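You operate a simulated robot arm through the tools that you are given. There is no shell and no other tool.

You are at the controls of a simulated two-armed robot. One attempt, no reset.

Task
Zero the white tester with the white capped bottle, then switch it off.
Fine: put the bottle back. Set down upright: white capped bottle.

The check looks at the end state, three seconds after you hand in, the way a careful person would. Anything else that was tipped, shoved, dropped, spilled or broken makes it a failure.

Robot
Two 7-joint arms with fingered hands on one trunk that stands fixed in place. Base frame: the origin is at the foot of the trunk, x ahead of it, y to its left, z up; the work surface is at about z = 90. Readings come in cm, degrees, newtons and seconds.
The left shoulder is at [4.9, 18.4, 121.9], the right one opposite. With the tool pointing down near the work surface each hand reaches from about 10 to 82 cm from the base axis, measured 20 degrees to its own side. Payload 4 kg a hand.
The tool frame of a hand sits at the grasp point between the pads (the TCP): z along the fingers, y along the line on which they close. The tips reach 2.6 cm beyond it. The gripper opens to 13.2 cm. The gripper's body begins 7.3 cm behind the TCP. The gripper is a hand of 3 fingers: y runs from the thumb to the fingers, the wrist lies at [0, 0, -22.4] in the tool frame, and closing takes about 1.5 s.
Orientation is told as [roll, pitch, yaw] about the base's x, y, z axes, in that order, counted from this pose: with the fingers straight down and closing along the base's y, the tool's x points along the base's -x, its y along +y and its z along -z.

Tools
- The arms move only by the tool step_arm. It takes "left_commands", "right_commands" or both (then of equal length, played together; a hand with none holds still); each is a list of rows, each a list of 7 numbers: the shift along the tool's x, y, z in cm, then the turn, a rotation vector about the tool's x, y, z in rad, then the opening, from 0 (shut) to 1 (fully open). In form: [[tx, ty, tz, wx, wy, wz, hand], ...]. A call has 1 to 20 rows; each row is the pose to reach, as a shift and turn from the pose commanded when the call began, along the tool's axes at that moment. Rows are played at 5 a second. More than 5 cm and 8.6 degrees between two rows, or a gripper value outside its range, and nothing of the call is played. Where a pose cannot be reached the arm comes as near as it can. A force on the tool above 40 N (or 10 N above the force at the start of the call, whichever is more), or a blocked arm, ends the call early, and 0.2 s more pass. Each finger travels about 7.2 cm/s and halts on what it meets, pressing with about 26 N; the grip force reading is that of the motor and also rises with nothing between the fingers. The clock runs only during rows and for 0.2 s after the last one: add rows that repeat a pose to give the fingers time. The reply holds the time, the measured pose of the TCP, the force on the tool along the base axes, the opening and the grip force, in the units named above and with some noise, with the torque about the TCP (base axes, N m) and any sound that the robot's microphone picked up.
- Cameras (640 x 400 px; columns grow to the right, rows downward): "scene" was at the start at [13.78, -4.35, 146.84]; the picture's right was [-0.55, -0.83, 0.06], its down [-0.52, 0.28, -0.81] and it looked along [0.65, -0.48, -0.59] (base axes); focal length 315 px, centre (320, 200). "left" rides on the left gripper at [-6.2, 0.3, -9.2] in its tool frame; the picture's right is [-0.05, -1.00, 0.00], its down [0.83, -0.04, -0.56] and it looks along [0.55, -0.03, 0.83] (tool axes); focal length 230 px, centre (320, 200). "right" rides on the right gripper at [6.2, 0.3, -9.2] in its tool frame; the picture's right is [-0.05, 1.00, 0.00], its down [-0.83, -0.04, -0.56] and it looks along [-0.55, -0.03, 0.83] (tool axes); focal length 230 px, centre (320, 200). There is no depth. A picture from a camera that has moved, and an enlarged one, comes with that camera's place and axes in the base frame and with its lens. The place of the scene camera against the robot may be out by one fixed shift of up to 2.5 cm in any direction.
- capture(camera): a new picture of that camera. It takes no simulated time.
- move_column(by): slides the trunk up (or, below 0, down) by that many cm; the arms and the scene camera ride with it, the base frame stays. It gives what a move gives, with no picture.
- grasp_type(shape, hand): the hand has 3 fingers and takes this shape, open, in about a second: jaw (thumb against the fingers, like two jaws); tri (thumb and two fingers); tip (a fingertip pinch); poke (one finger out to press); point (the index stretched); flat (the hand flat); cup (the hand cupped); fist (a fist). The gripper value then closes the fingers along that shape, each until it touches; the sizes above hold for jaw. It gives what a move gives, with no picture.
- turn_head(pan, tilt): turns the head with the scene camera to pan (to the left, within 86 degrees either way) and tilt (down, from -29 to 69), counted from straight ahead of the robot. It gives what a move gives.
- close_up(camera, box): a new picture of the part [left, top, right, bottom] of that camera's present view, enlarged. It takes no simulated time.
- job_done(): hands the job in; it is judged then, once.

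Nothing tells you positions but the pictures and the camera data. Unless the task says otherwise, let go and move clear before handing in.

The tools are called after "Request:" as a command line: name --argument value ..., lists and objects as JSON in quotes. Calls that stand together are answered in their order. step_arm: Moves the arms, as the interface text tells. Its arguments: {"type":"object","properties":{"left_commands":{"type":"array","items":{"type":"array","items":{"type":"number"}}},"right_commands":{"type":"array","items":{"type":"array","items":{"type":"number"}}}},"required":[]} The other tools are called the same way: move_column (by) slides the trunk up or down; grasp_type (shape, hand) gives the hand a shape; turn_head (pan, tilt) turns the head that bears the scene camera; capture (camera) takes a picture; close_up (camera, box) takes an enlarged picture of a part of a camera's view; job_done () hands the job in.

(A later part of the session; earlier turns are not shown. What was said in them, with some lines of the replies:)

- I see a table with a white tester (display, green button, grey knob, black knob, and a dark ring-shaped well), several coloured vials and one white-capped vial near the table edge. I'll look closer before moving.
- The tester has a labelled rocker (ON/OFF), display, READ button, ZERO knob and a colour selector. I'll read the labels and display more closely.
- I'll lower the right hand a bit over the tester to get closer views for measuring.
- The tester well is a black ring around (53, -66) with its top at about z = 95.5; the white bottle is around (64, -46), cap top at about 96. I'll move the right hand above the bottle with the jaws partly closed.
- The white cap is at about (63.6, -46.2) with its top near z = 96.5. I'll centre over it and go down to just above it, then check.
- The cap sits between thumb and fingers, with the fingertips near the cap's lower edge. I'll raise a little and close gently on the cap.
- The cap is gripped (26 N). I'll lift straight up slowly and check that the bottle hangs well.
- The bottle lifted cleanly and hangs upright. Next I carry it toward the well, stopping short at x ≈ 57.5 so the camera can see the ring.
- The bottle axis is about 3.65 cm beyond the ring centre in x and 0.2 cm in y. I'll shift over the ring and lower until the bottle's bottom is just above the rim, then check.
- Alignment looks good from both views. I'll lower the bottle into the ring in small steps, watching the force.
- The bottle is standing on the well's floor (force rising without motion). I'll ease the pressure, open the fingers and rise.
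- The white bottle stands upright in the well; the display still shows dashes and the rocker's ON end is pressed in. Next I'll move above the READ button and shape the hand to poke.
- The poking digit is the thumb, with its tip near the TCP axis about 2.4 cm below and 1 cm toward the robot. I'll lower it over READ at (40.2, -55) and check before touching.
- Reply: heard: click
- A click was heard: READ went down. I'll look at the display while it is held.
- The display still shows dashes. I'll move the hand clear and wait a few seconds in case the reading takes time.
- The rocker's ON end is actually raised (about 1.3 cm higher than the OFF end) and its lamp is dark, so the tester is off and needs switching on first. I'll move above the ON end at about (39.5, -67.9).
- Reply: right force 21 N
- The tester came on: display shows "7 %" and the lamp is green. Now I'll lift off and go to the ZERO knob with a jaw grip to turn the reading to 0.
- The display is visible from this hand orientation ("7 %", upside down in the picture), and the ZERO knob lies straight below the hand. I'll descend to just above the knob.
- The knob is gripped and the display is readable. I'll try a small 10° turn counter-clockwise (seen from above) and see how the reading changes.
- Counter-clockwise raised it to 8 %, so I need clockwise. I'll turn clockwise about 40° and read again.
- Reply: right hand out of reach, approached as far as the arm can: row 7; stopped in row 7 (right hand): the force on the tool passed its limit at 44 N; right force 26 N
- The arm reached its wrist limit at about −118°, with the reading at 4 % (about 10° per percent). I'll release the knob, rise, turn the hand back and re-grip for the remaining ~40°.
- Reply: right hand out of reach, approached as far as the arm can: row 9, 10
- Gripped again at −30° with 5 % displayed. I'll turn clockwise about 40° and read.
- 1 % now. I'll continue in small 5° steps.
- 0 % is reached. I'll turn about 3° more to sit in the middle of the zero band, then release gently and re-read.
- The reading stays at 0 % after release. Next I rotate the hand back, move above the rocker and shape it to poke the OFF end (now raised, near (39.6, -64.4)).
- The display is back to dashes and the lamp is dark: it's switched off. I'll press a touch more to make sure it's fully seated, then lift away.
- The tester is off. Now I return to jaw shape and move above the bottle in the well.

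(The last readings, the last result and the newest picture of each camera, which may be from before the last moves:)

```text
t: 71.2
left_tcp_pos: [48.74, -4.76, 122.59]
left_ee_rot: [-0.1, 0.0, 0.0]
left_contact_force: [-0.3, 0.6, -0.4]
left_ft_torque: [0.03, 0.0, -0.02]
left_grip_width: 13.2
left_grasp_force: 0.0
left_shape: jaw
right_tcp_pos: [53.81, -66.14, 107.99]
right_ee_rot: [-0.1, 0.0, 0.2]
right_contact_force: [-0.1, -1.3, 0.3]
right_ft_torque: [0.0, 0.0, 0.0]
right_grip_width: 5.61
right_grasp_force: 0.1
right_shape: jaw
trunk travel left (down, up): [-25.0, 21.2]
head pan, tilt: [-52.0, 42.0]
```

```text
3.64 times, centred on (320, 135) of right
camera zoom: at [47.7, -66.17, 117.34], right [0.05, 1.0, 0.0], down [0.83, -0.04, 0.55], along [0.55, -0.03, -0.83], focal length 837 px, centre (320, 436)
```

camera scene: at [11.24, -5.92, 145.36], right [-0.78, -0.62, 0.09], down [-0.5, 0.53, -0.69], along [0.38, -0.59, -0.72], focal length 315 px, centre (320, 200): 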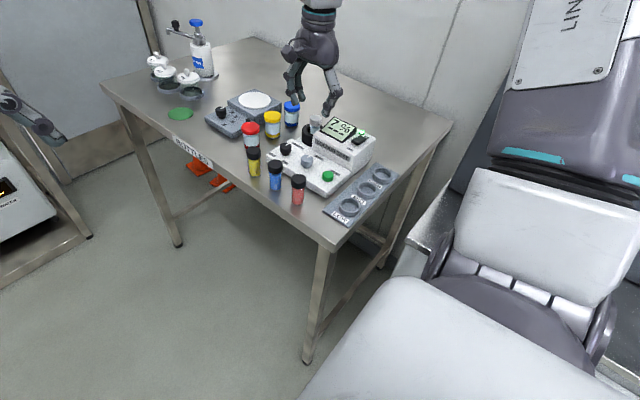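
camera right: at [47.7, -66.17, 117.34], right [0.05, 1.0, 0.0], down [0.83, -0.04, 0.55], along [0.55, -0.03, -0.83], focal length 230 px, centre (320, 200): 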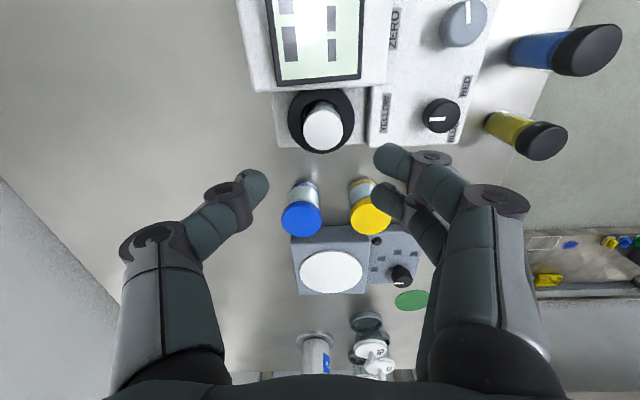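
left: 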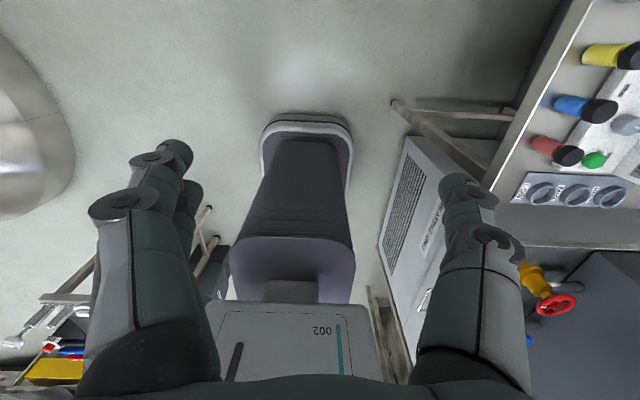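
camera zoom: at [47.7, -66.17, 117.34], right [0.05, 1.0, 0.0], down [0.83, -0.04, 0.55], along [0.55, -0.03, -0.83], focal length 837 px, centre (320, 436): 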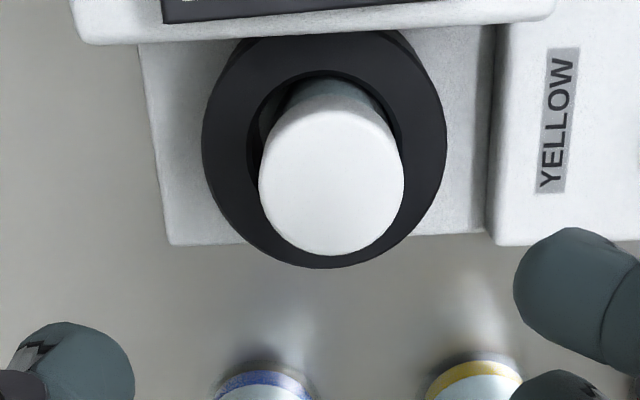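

The cap is nearly under the hand. I'll make a small correction, descend and grip the cap at the same depth as before.

Request:
step_arm --right_commands '[[0.1, 0.2, 2.5, 0, 0, 0, 0.38], [0.15, 0.2, 5, 0, 0, 0, 0.36], [0.15, 0.2, 7, 0, 0, 0, 0.36], [0.15, 0.2, 8.2, 0, 0, 0, 0.36], [0.15, 0.2, 8.65, 0, 0, 0, 0.36], [0.15, 0.2, 8.65, 0, 0, 0, 0.36]]'

Request:
capture --camera "right"

Request:
close_up --camera "scene" --box '[290, 80, 370, 150]'

```text
t: 72.6
left_tcp_pos: [48.64, -4.77, 122.76]
left_ee_rot: [0.0, 0.0, -0.1]
left_contact_force: [0.2, 0.0, -0.2]
left_ft_torque: [0.0, 0.03, -0.01]
left_grip_width: 13.2
left_grasp_force: 0.0
left_shape: jaw
right_tcp_pos: [53.52, -66.19, 99.36]
right_ee_rot: [-0.1, 0.0, 0.1]
right_contact_force: [0.8, 0.0, 0.0]
right_ft_torque: [0.02, 0.0, -0.03]
right_grip_width: 4.8
right_grasp_force: 0.0
right_shape: jaw
trunk travel left (down, up): [-25.0, 21.2]
head pan, tilt: [-52.0, 42.0]
```

```text
taken
camera right: at [47.43, -66.02, 108.71], right [0.05, 1.0, 0.0], down [0.83, -0.04, 0.56], along [0.55, -0.03, -0.83], focal length 230 px, centre (320, 200)
```

right: 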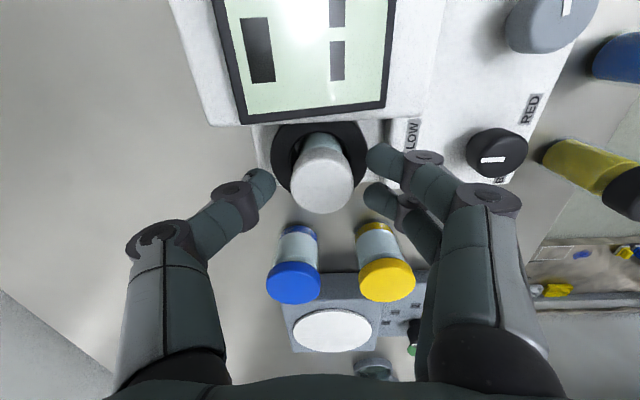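

```text
5.71 times, centred on (330, 115) of scene
camera zoom: at [11.23, -5.92, 145.36], right [-0.78, -0.62, 0.09], down [-0.5, 0.53, -0.69], along [0.38, -0.59, -0.72], focal length 1798 px, centre (263, 686)
```

zoom: 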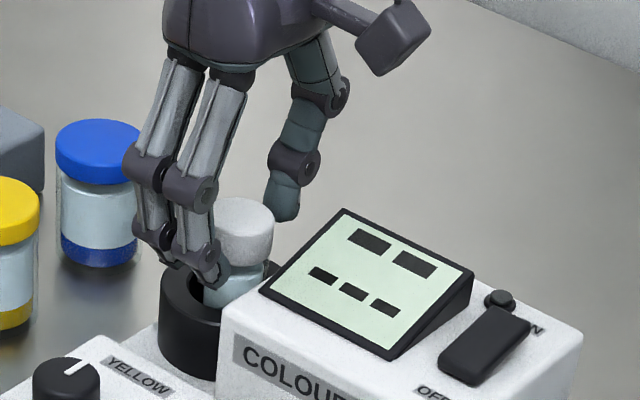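

Request:
step_arm --right_commands '[[0, 0.05, 0, 0, 0, 0, 0.33], [0, 0.05, 0, 0, 0, 0, 0.3], [0, 0.05, 0, 0, 0, 0, 0.27], [0, 0.05, 0, 0, 0, 0, 0.24], [0, 0.05, 0, 0, 0, 0, 0.21], [0, 0.05, 0, 0, 0, 0, 0.18], [0, 0.05, 0, 0, 0, 0, 0.15], [0, 0.05, 0, 0, 0, 0, 0.12], [0, 0.05, 0, 0, 0, 0, 0.12]]'

Request:
capture --camera "right"

```text
t: 74.6
left_tcp_pos: [48.64, -4.82, 122.72]
left_ee_rot: [0.0, 0.0, 0.0]
left_contact_force: [-0.3, 0.6, 0.6]
left_ft_torque: [-0.02, -0.03, 0.02]
left_grip_width: 13.23
left_grasp_force: 0.1
left_shape: jaw
right_tcp_pos: [53.65, -66.14, 99.45]
right_ee_rot: [0.0, -0.1, 0.1]
right_contact_force: [0.0, -0.1, 1.1]
right_ft_torque: [0.0, -0.01, 0.01]
right_grip_width: 2.35
right_grasp_force: 25.6
right_shape: jaw
trunk travel left (down, up): [-25.0, 21.2]
head pan, tilt: [-52.0, 42.0]
```

```text
taken
camera right: at [47.46, -66.01, 108.7], right [0.05, 1.0, 0.0], down [0.83, -0.04, 0.56], along [0.55, -0.03, -0.83], focal length 230 px, centre (320, 200)
```

right: 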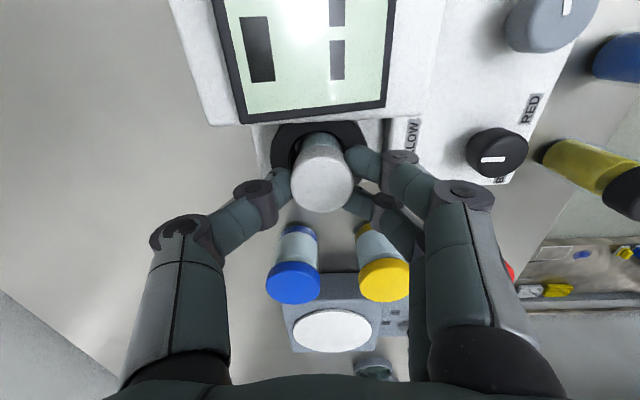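

Gripped. I'll lift the bottle straight out of the well and check that it hangs upright.

Request:
step_arm --right_commands '[[0, 0, -0.5, 0, 0, 0, 0.12], [0, 0, -1.5, 0, 0, 0, 0.12], [0, 0, -2.5, 0, 0, 0, 0.12], [0, 0, -3.5, 0, 0, 0, 0.12], [0, 0, -5, 0, 0, 0, 0.12], [0, 0, -6.5, 0, 0, 0, 0.12], [0, 0, -8, 0, 0, 0, 0.12], [0, 0, -8, 0, 0, 0, 0.12]]'

Request:
close_up --camera "scene" --box '[280, 60, 380, 160]'

Request:
close_up --camera "right" --box '[260, 100, 380, 220]'

```text
t: 76.4
left_tcp_pos: [48.73, -4.77, 122.65]
left_ee_rot: [0.0, -0.1, 0.0]
left_contact_force: [-0.1, 1.2, 0.1]
left_ft_torque: [0.02, -0.01, 0.02]
left_grip_width: 13.17
left_grasp_force: 0.0
left_shape: jaw
right_tcp_pos: [53.78, -66.07, 107.38]
right_ee_rot: [-0.1, -0.1, 0.1]
right_contact_force: [0.7, -0.3, -1.0]
right_ft_torque: [0.0, 0.0, -0.04]
right_grip_width: 2.33
right_grasp_force: 26.0
right_shape: jaw
trunk travel left (down, up): [-25.0, 21.2]
head pan, tilt: [-52.0, 42.0]
```

```text
4.00 times, centred on (330, 110) of scene
camera zoom: at [11.26, -5.96, 145.35], right [-0.78, -0.62, 0.09], down [-0.5, 0.53, -0.69], along [0.38, -0.59, -0.72], focal length 1258 px, centre (280, 560)
```

zoom: 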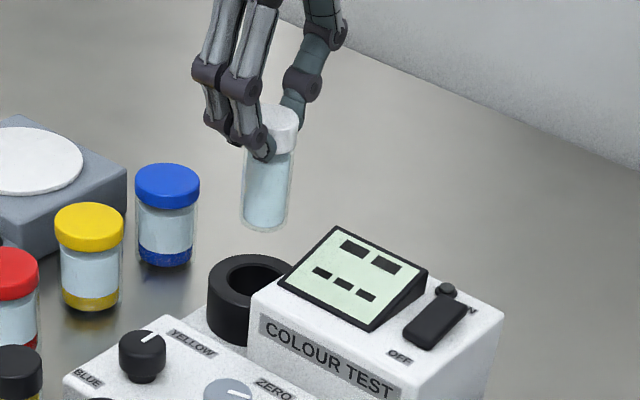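

```text
3.33 times, centred on (320, 160) of right
camera zoom: at [47.64, -65.96, 116.67], right [0.05, 1.0, 0.0], down [0.83, -0.04, 0.55], along [0.55, -0.03, -0.83], focal length 767 px, centre (320, 333)
```

zoom: 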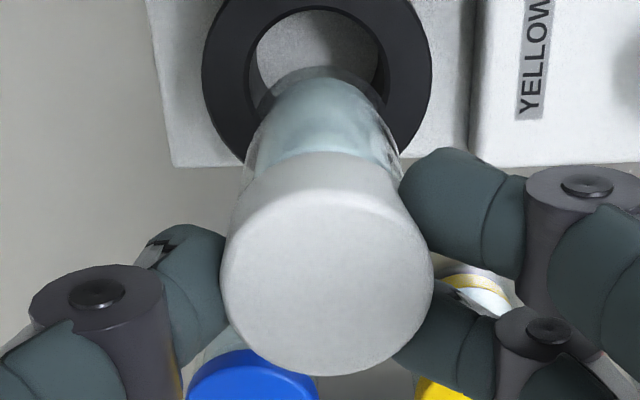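

The bottle is out and hangs just as before. I'll carry it back above its original spot (63.7, -46.2).

Request:
step_arm --right_commands '[[-1.4, 2.4, 0, 0, 0, 0, 0.12], [-2.8, 5.2, 0, 0, 0, 0, 0.12], [-4.2, 8.2, 0, 0, 0, 0, 0.12], [-5.6, 11.2, 0, 0, 0, 0, 0.12], [-7, 14.2, 0, 0, 0, 0, 0.12], [-8.5, 17.2, 0, 0, 0, 0, 0.12], [-9.98, 19.87, 0, 0, 0, 0, 0.12], [-9.98, 19.87, 0, 0, 0, 0, 0.12], [-9.98, 19.87, 0, 0, 0, 0, 0.12]]'

Request:
capture --camera "right"

Request:
close_up --camera "scene" --box '[180, 60, 300, 190]'

```text
t: 78.4
left_tcp_pos: [48.66, -4.78, 122.69]
left_ee_rot: [0.1, 0.0, 0.0]
left_contact_force: [-0.5, -0.3, -0.2]
left_ft_torque: [0.01, 0.0, -0.01]
left_grip_width: 13.17
left_grasp_force: 0.0
left_shape: jaw
right_tcp_pos: [63.84, -46.21, 107.44]
right_ee_rot: [0.0, -0.1, 0.1]
right_contact_force: [0.7, -0.3, -1.3]
right_ft_torque: [0.0, -0.01, -0.01]
right_grip_width: 2.33
right_grasp_force: 26.1
right_shape: jaw
trunk travel left (down, up): [-25.0, 21.2]
head pan, tilt: [-52.0, 42.0]
```

```text
taken
camera right: at [57.72, -46.04, 116.64], right [0.05, 1.0, 0.0], down [0.83, -0.04, 0.56], along [0.55, -0.03, -0.83], focal length 230 px, centre (320, 200)
```

right: 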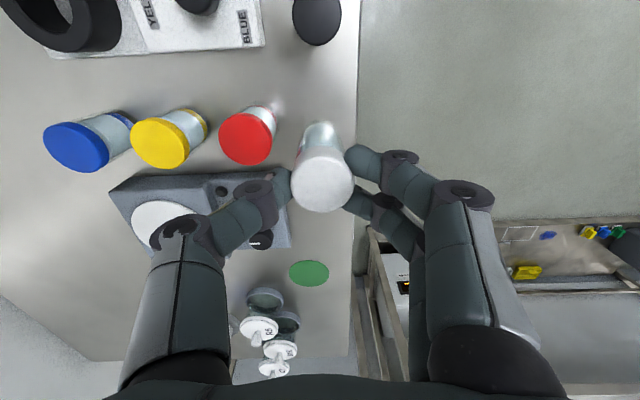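

```text
3.08 times, centred on (240, 125) of scene
camera zoom: at [11.26, -5.91, 145.36], right [-0.78, -0.62, 0.09], down [-0.5, 0.53, -0.69], along [0.38, -0.59, -0.72], focal length 968 px, centre (566, 431)
```

zoom: 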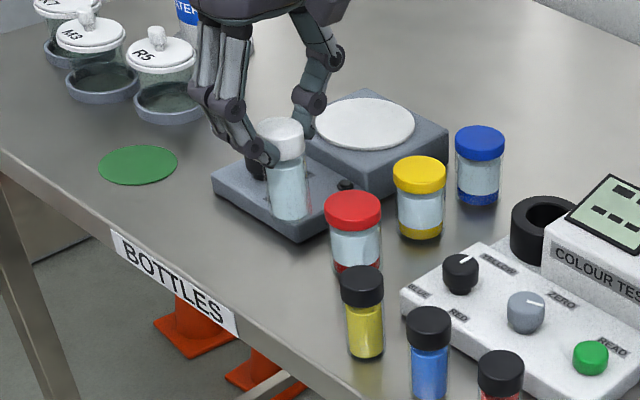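

The view matches the pick-up view. I'll lower the bottle to just above the table, then touch down slowly.

Request:
step_arm --right_commands '[[0.05, 0, 2.5, 0, 0, 0, 0.12], [0.05, 0, 5, 0, 0, 0, 0.12], [0.05, 0, 7, 0, 0, 0, 0.12], [0.05, 0, 8.2, 0, 0, 0, 0.12], [0.05, 0, 8.6, 0, 0, 0, 0.12], [0.05, 0, 8.8, 0, 0, 0, 0.12], [0.05, 0, 8.95, 0, 0, 0, 0.12], [0.05, 0, 9.1, 0, 0, 0, 0.12], [0.05, 0, 9.1, 0, 0, 0, 0.12]]'

Request:
close_up --camera "scene" --box '[200, 100, 280, 170]'

```text
t: 80.4
left_tcp_pos: [48.62, -4.79, 122.68]
left_ee_rot: [-0.1, 0.0, 0.0]
left_contact_force: [-0.7, 0.1, 0.9]
left_ft_torque: [-0.02, -0.02, -0.03]
left_grip_width: 13.17
left_grasp_force: 0.0
left_shape: jaw
right_tcp_pos: [63.62, -46.14, 98.22]
right_ee_rot: [0.0, 0.0, 0.1]
right_contact_force: [0.3, -0.3, -0.7]
right_ft_torque: [0.0, -0.01, 0.0]
right_grip_width: 2.34
right_grasp_force: 26.2
right_shape: jaw
trunk travel left (down, up): [-25.0, 21.2]
head pan, tilt: [-52.0, 42.0]
```

```text
5.71 times, centred on (240, 135) of scene
camera zoom: at [11.25, -5.93, 145.36], right [-0.78, -0.62, 0.09], down [-0.5, 0.53, -0.69], along [0.38, -0.59, -0.72], focal length 1798 px, centre (777, 571)
```

zoom: 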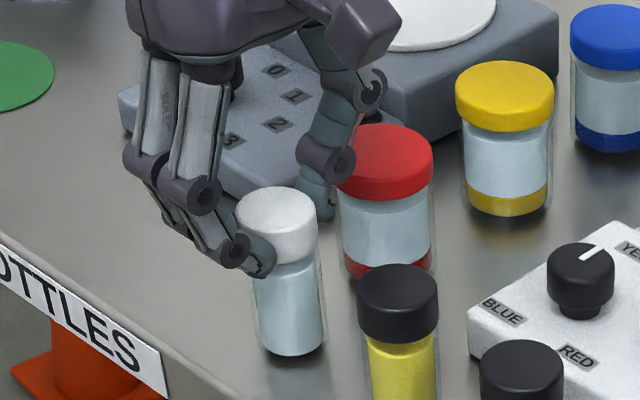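

Request:
step_arm --right_commands '[[-0.08, 0, 0.08, 0, 0, 0, 0.12], [-0.08, 0, 0.15, 0, 0, 0, 0.12], [-0.08, 0, 0.15, 0, 0, 0, 0.12]]'

```text
t: 81.2
left_tcp_pos: [48.62, -4.63, 122.79]
left_ee_rot: [-0.1, 0.0, 0.0]
left_contact_force: [-0.2, -0.5, -0.6]
left_ft_torque: [0.01, -0.02, -0.02]
left_grip_width: 13.18
left_grasp_force: 0.0
left_shape: jaw
right_tcp_pos: [63.69, -46.21, 98.24]
right_ee_rot: [-0.1, -0.2, 0.0]
right_contact_force: [0.6, -0.5, 2.8]
right_ft_torque: [-0.02, 0.02, 0.01]
right_grip_width: 2.34
right_grasp_force: 25.8
right_shape: jaw
trunk travel left (down, up): [-25.0, 21.2]
head pan, tilt: [-52.0, 42.0]
```

The bottle touches the table lightly (2.8 N). I'll open gently, keeping the thumb clear of the red jar, then rise.

Request:
step_arm --right_commands '[[0, 0, 0, 0, 0, 0, 0.15], [0, 0, 0, 0, 0, 0, 0.18], [0, 0, 0, 0, 0, 0, 0.21], [0, 0, 0, 0, 0, 0, 0.25], [0, 0, 0, 0, 0, 0, 0.29], [0, 0, 0, 0, 0, 0, 0.33], [0, 0, 0, 0, 0, 0, 0.35], [0, 0, 0, 0, 0, 0, 0.35], [0, 0, -0.8, 0, 0, 0, 0.35], [0, 0, -2, 0, 0, 0, 0.35], [0, 0, -4, 0, 0, 0, 0.35], [0, 0, -7, 0, 0, 0, 0.35], [0, 0, -10, 0, 0, 0, 0.35], [0, 0, -13, 0, 0, 0, 0.35], [0, 0, -13, 0, 0, 0, 0.35]]'

Request:
capture --camera "right"

Request:
capture --camera "scene"

Request:
close_up --camera "scene" --box '[180, 80, 320, 190]'

```text
t: 84.4
left_tcp_pos: [48.52, -4.78, 122.65]
left_ee_rot: [0.0, -0.1, 0.0]
left_contact_force: [-1.3, 1.0, 0.5]
left_ft_torque: [-0.01, -0.01, 0.0]
left_grip_width: 13.17
left_grasp_force: 0.1
left_shape: jaw
right_tcp_pos: [63.65, -46.33, 111.13]
right_ee_rot: [-0.1, 0.0, 0.1]
right_contact_force: [0.6, -0.6, 0.3]
right_ft_torque: [0.01, 0.03, 0.02]
right_grip_width: 4.58
right_grasp_force: 0.1
right_shape: jaw
trunk travel left (down, up): [-25.0, 21.2]
head pan, tilt: [-52.0, 42.0]
```

```text
taken
camera right: at [57.54, -46.16, 120.43], right [0.05, 1.0, 0.0], down [0.83, -0.04, 0.56], along [0.55, -0.03, -0.83], focal length 230 px, centre (320, 200)
```

right: 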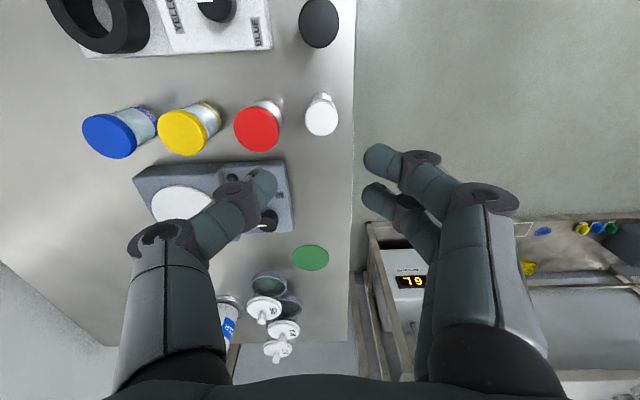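

```text
taken
camera scene: at [11.27, -5.94, 145.35], right [-0.78, -0.62, 0.09], down [-0.5, 0.53, -0.69], along [0.38, -0.59, -0.72], focal length 315 px, centre (320, 200)
```

scene: 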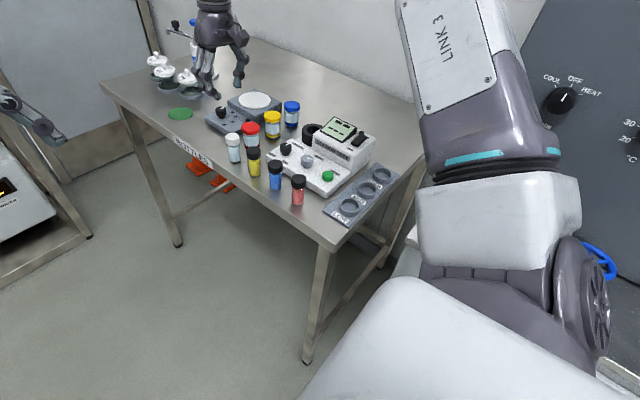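

```text
3.64 times, centred on (250, 135) of scene
camera zoom: at [11.27, -5.94, 145.35], right [-0.78, -0.62, 0.09], down [-0.5, 0.53, -0.69], along [0.38, -0.59, -0.72], focal length 1144 px, centre (574, 436)
```

zoom: 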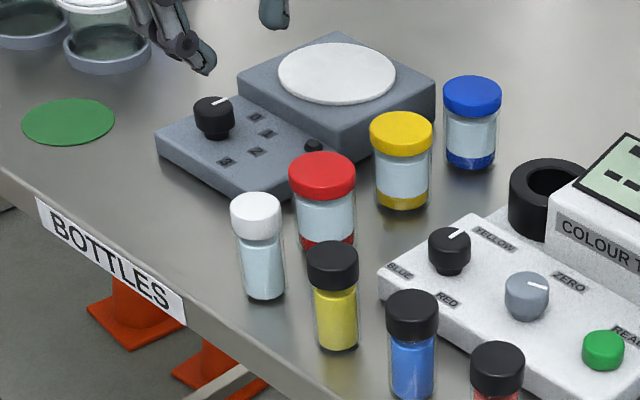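

The bottle is upright at its original spot and nothing else moved. I'll retreat the hand to its starting pose and take a last look.

Request:
step_arm --right_commands '[[0, 0, -4, 0, 0, 0, 0.35], [2, -0.4, -8, 0, 0, 0, 0.4], [5.5, -1, -11, 0, 0, 0, 0.5], [9.5, -1.7, -13, 0, 0, 0, 0.6], [14, -2.5, -13.9, 0, 0, 0, 0.7], [18.6, -3.4, -13.9, 0, 0, 0, 0.8], [23.3, -4.2, -13.9, 0, 0, 0, 1], [23.3, -4.2, -13.9, 0, 0, 0, 1], [23.3, -4.2, -13.9, 0, 0, 0, 1]]'

Request:
capture --camera "right"

Request:
close_up --camera "scene" --box '[200, 90, 420, 230]'

Request:
close_up --camera "scene" --box '[290, 110, 390, 190]'

```text
t: 86.4
left_tcp_pos: [48.67, -4.69, 122.76]
left_ee_rot: [0.0, 0.0, 0.1]
left_contact_force: [0.0, 0.3, 0.1]
left_ft_torque: [-0.03, -0.01, -0.01]
left_grip_width: 13.19
left_grasp_force: 0.0
left_shape: jaw
right_tcp_pos: [40.46, -50.34, 124.95]
right_ee_rot: [-0.1, -0.1, 0.1]
right_contact_force: [0.6, -0.3, 0.2]
right_ft_torque: [0.01, -0.03, 0.0]
right_grip_width: 13.19
right_grasp_force: 0.0
right_shape: jaw
trunk travel left (down, up): [-25.0, 21.2]
head pan, tilt: [-52.0, 42.0]
```

```text
taken
camera right: at [34.35, -50.19, 134.22], right [0.05, 1.0, 0.0], down [0.83, -0.04, 0.56], along [0.55, -0.03, -0.83], focal length 230 px, centre (320, 200)
```

right: 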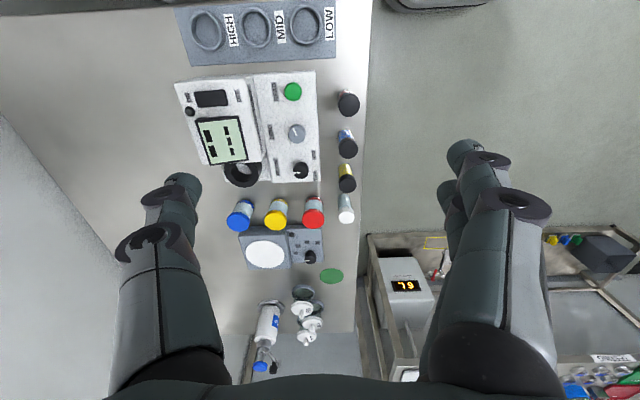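

```text
2.86 times, centred on (310, 160) of scene
camera zoom: at [11.25, -5.95, 145.35], right [-0.78, -0.62, 0.09], down [-0.5, 0.53, -0.69], along [0.38, -0.59, -0.72], focal length 899 px, centre (349, 314)
```

zoom: 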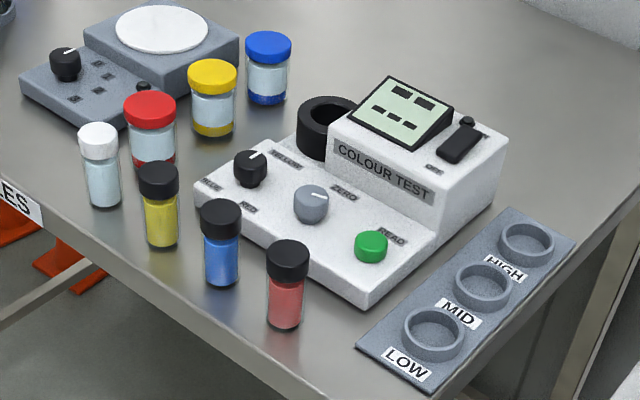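

```text
5.00 times, centred on (340, 150) of scene
camera zoom: at [11.25, -5.95, 145.35], right [-0.78, -0.62, 0.09], down [-0.5, 0.53, -0.69], along [0.38, -0.59, -0.72], focal length 1573 px, centre (220, 450)
```

zoom: 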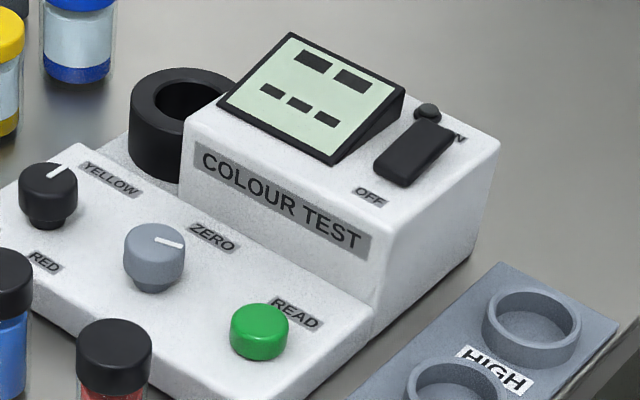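

The tester is zeroed (it read 0 % with the white bottle in the well) and switched off. The white bottle stands upright back in its place, everything else looks undisturbed, and the hand is clear, so I'm handing in.

Request:
job_done

```text
The job is handed in.
```

The tester is zeroed and switched off, and the white capped bottle is back upright in its original spot. I've handed the job in and have no verdict yet.

- **Switching on:** The tester turned out to be off at the start, so I pressed ON first. It then read 7 % with the white bottle in the well. Before that I had pressed READ once, and the display showed no change.
- **Zeroing:** I turned the ZERO knob clockwise until the display showed 0 %, and it still read 0 % after I let go. My first turn ran into the wrist limit and the force briefly hit 44 N. I saw no sign that the tester moved.
- **Switching off:** I pressed OFF, the lamp went dark and the display went back to dashes.
- **Bottle and surroundings:** The last pictures show the bottle within about a millimetre or two of where it began. The other bottles, the rack and the stirrer look undisturbed, and the right hand is back near its starting pose, clear of the table.
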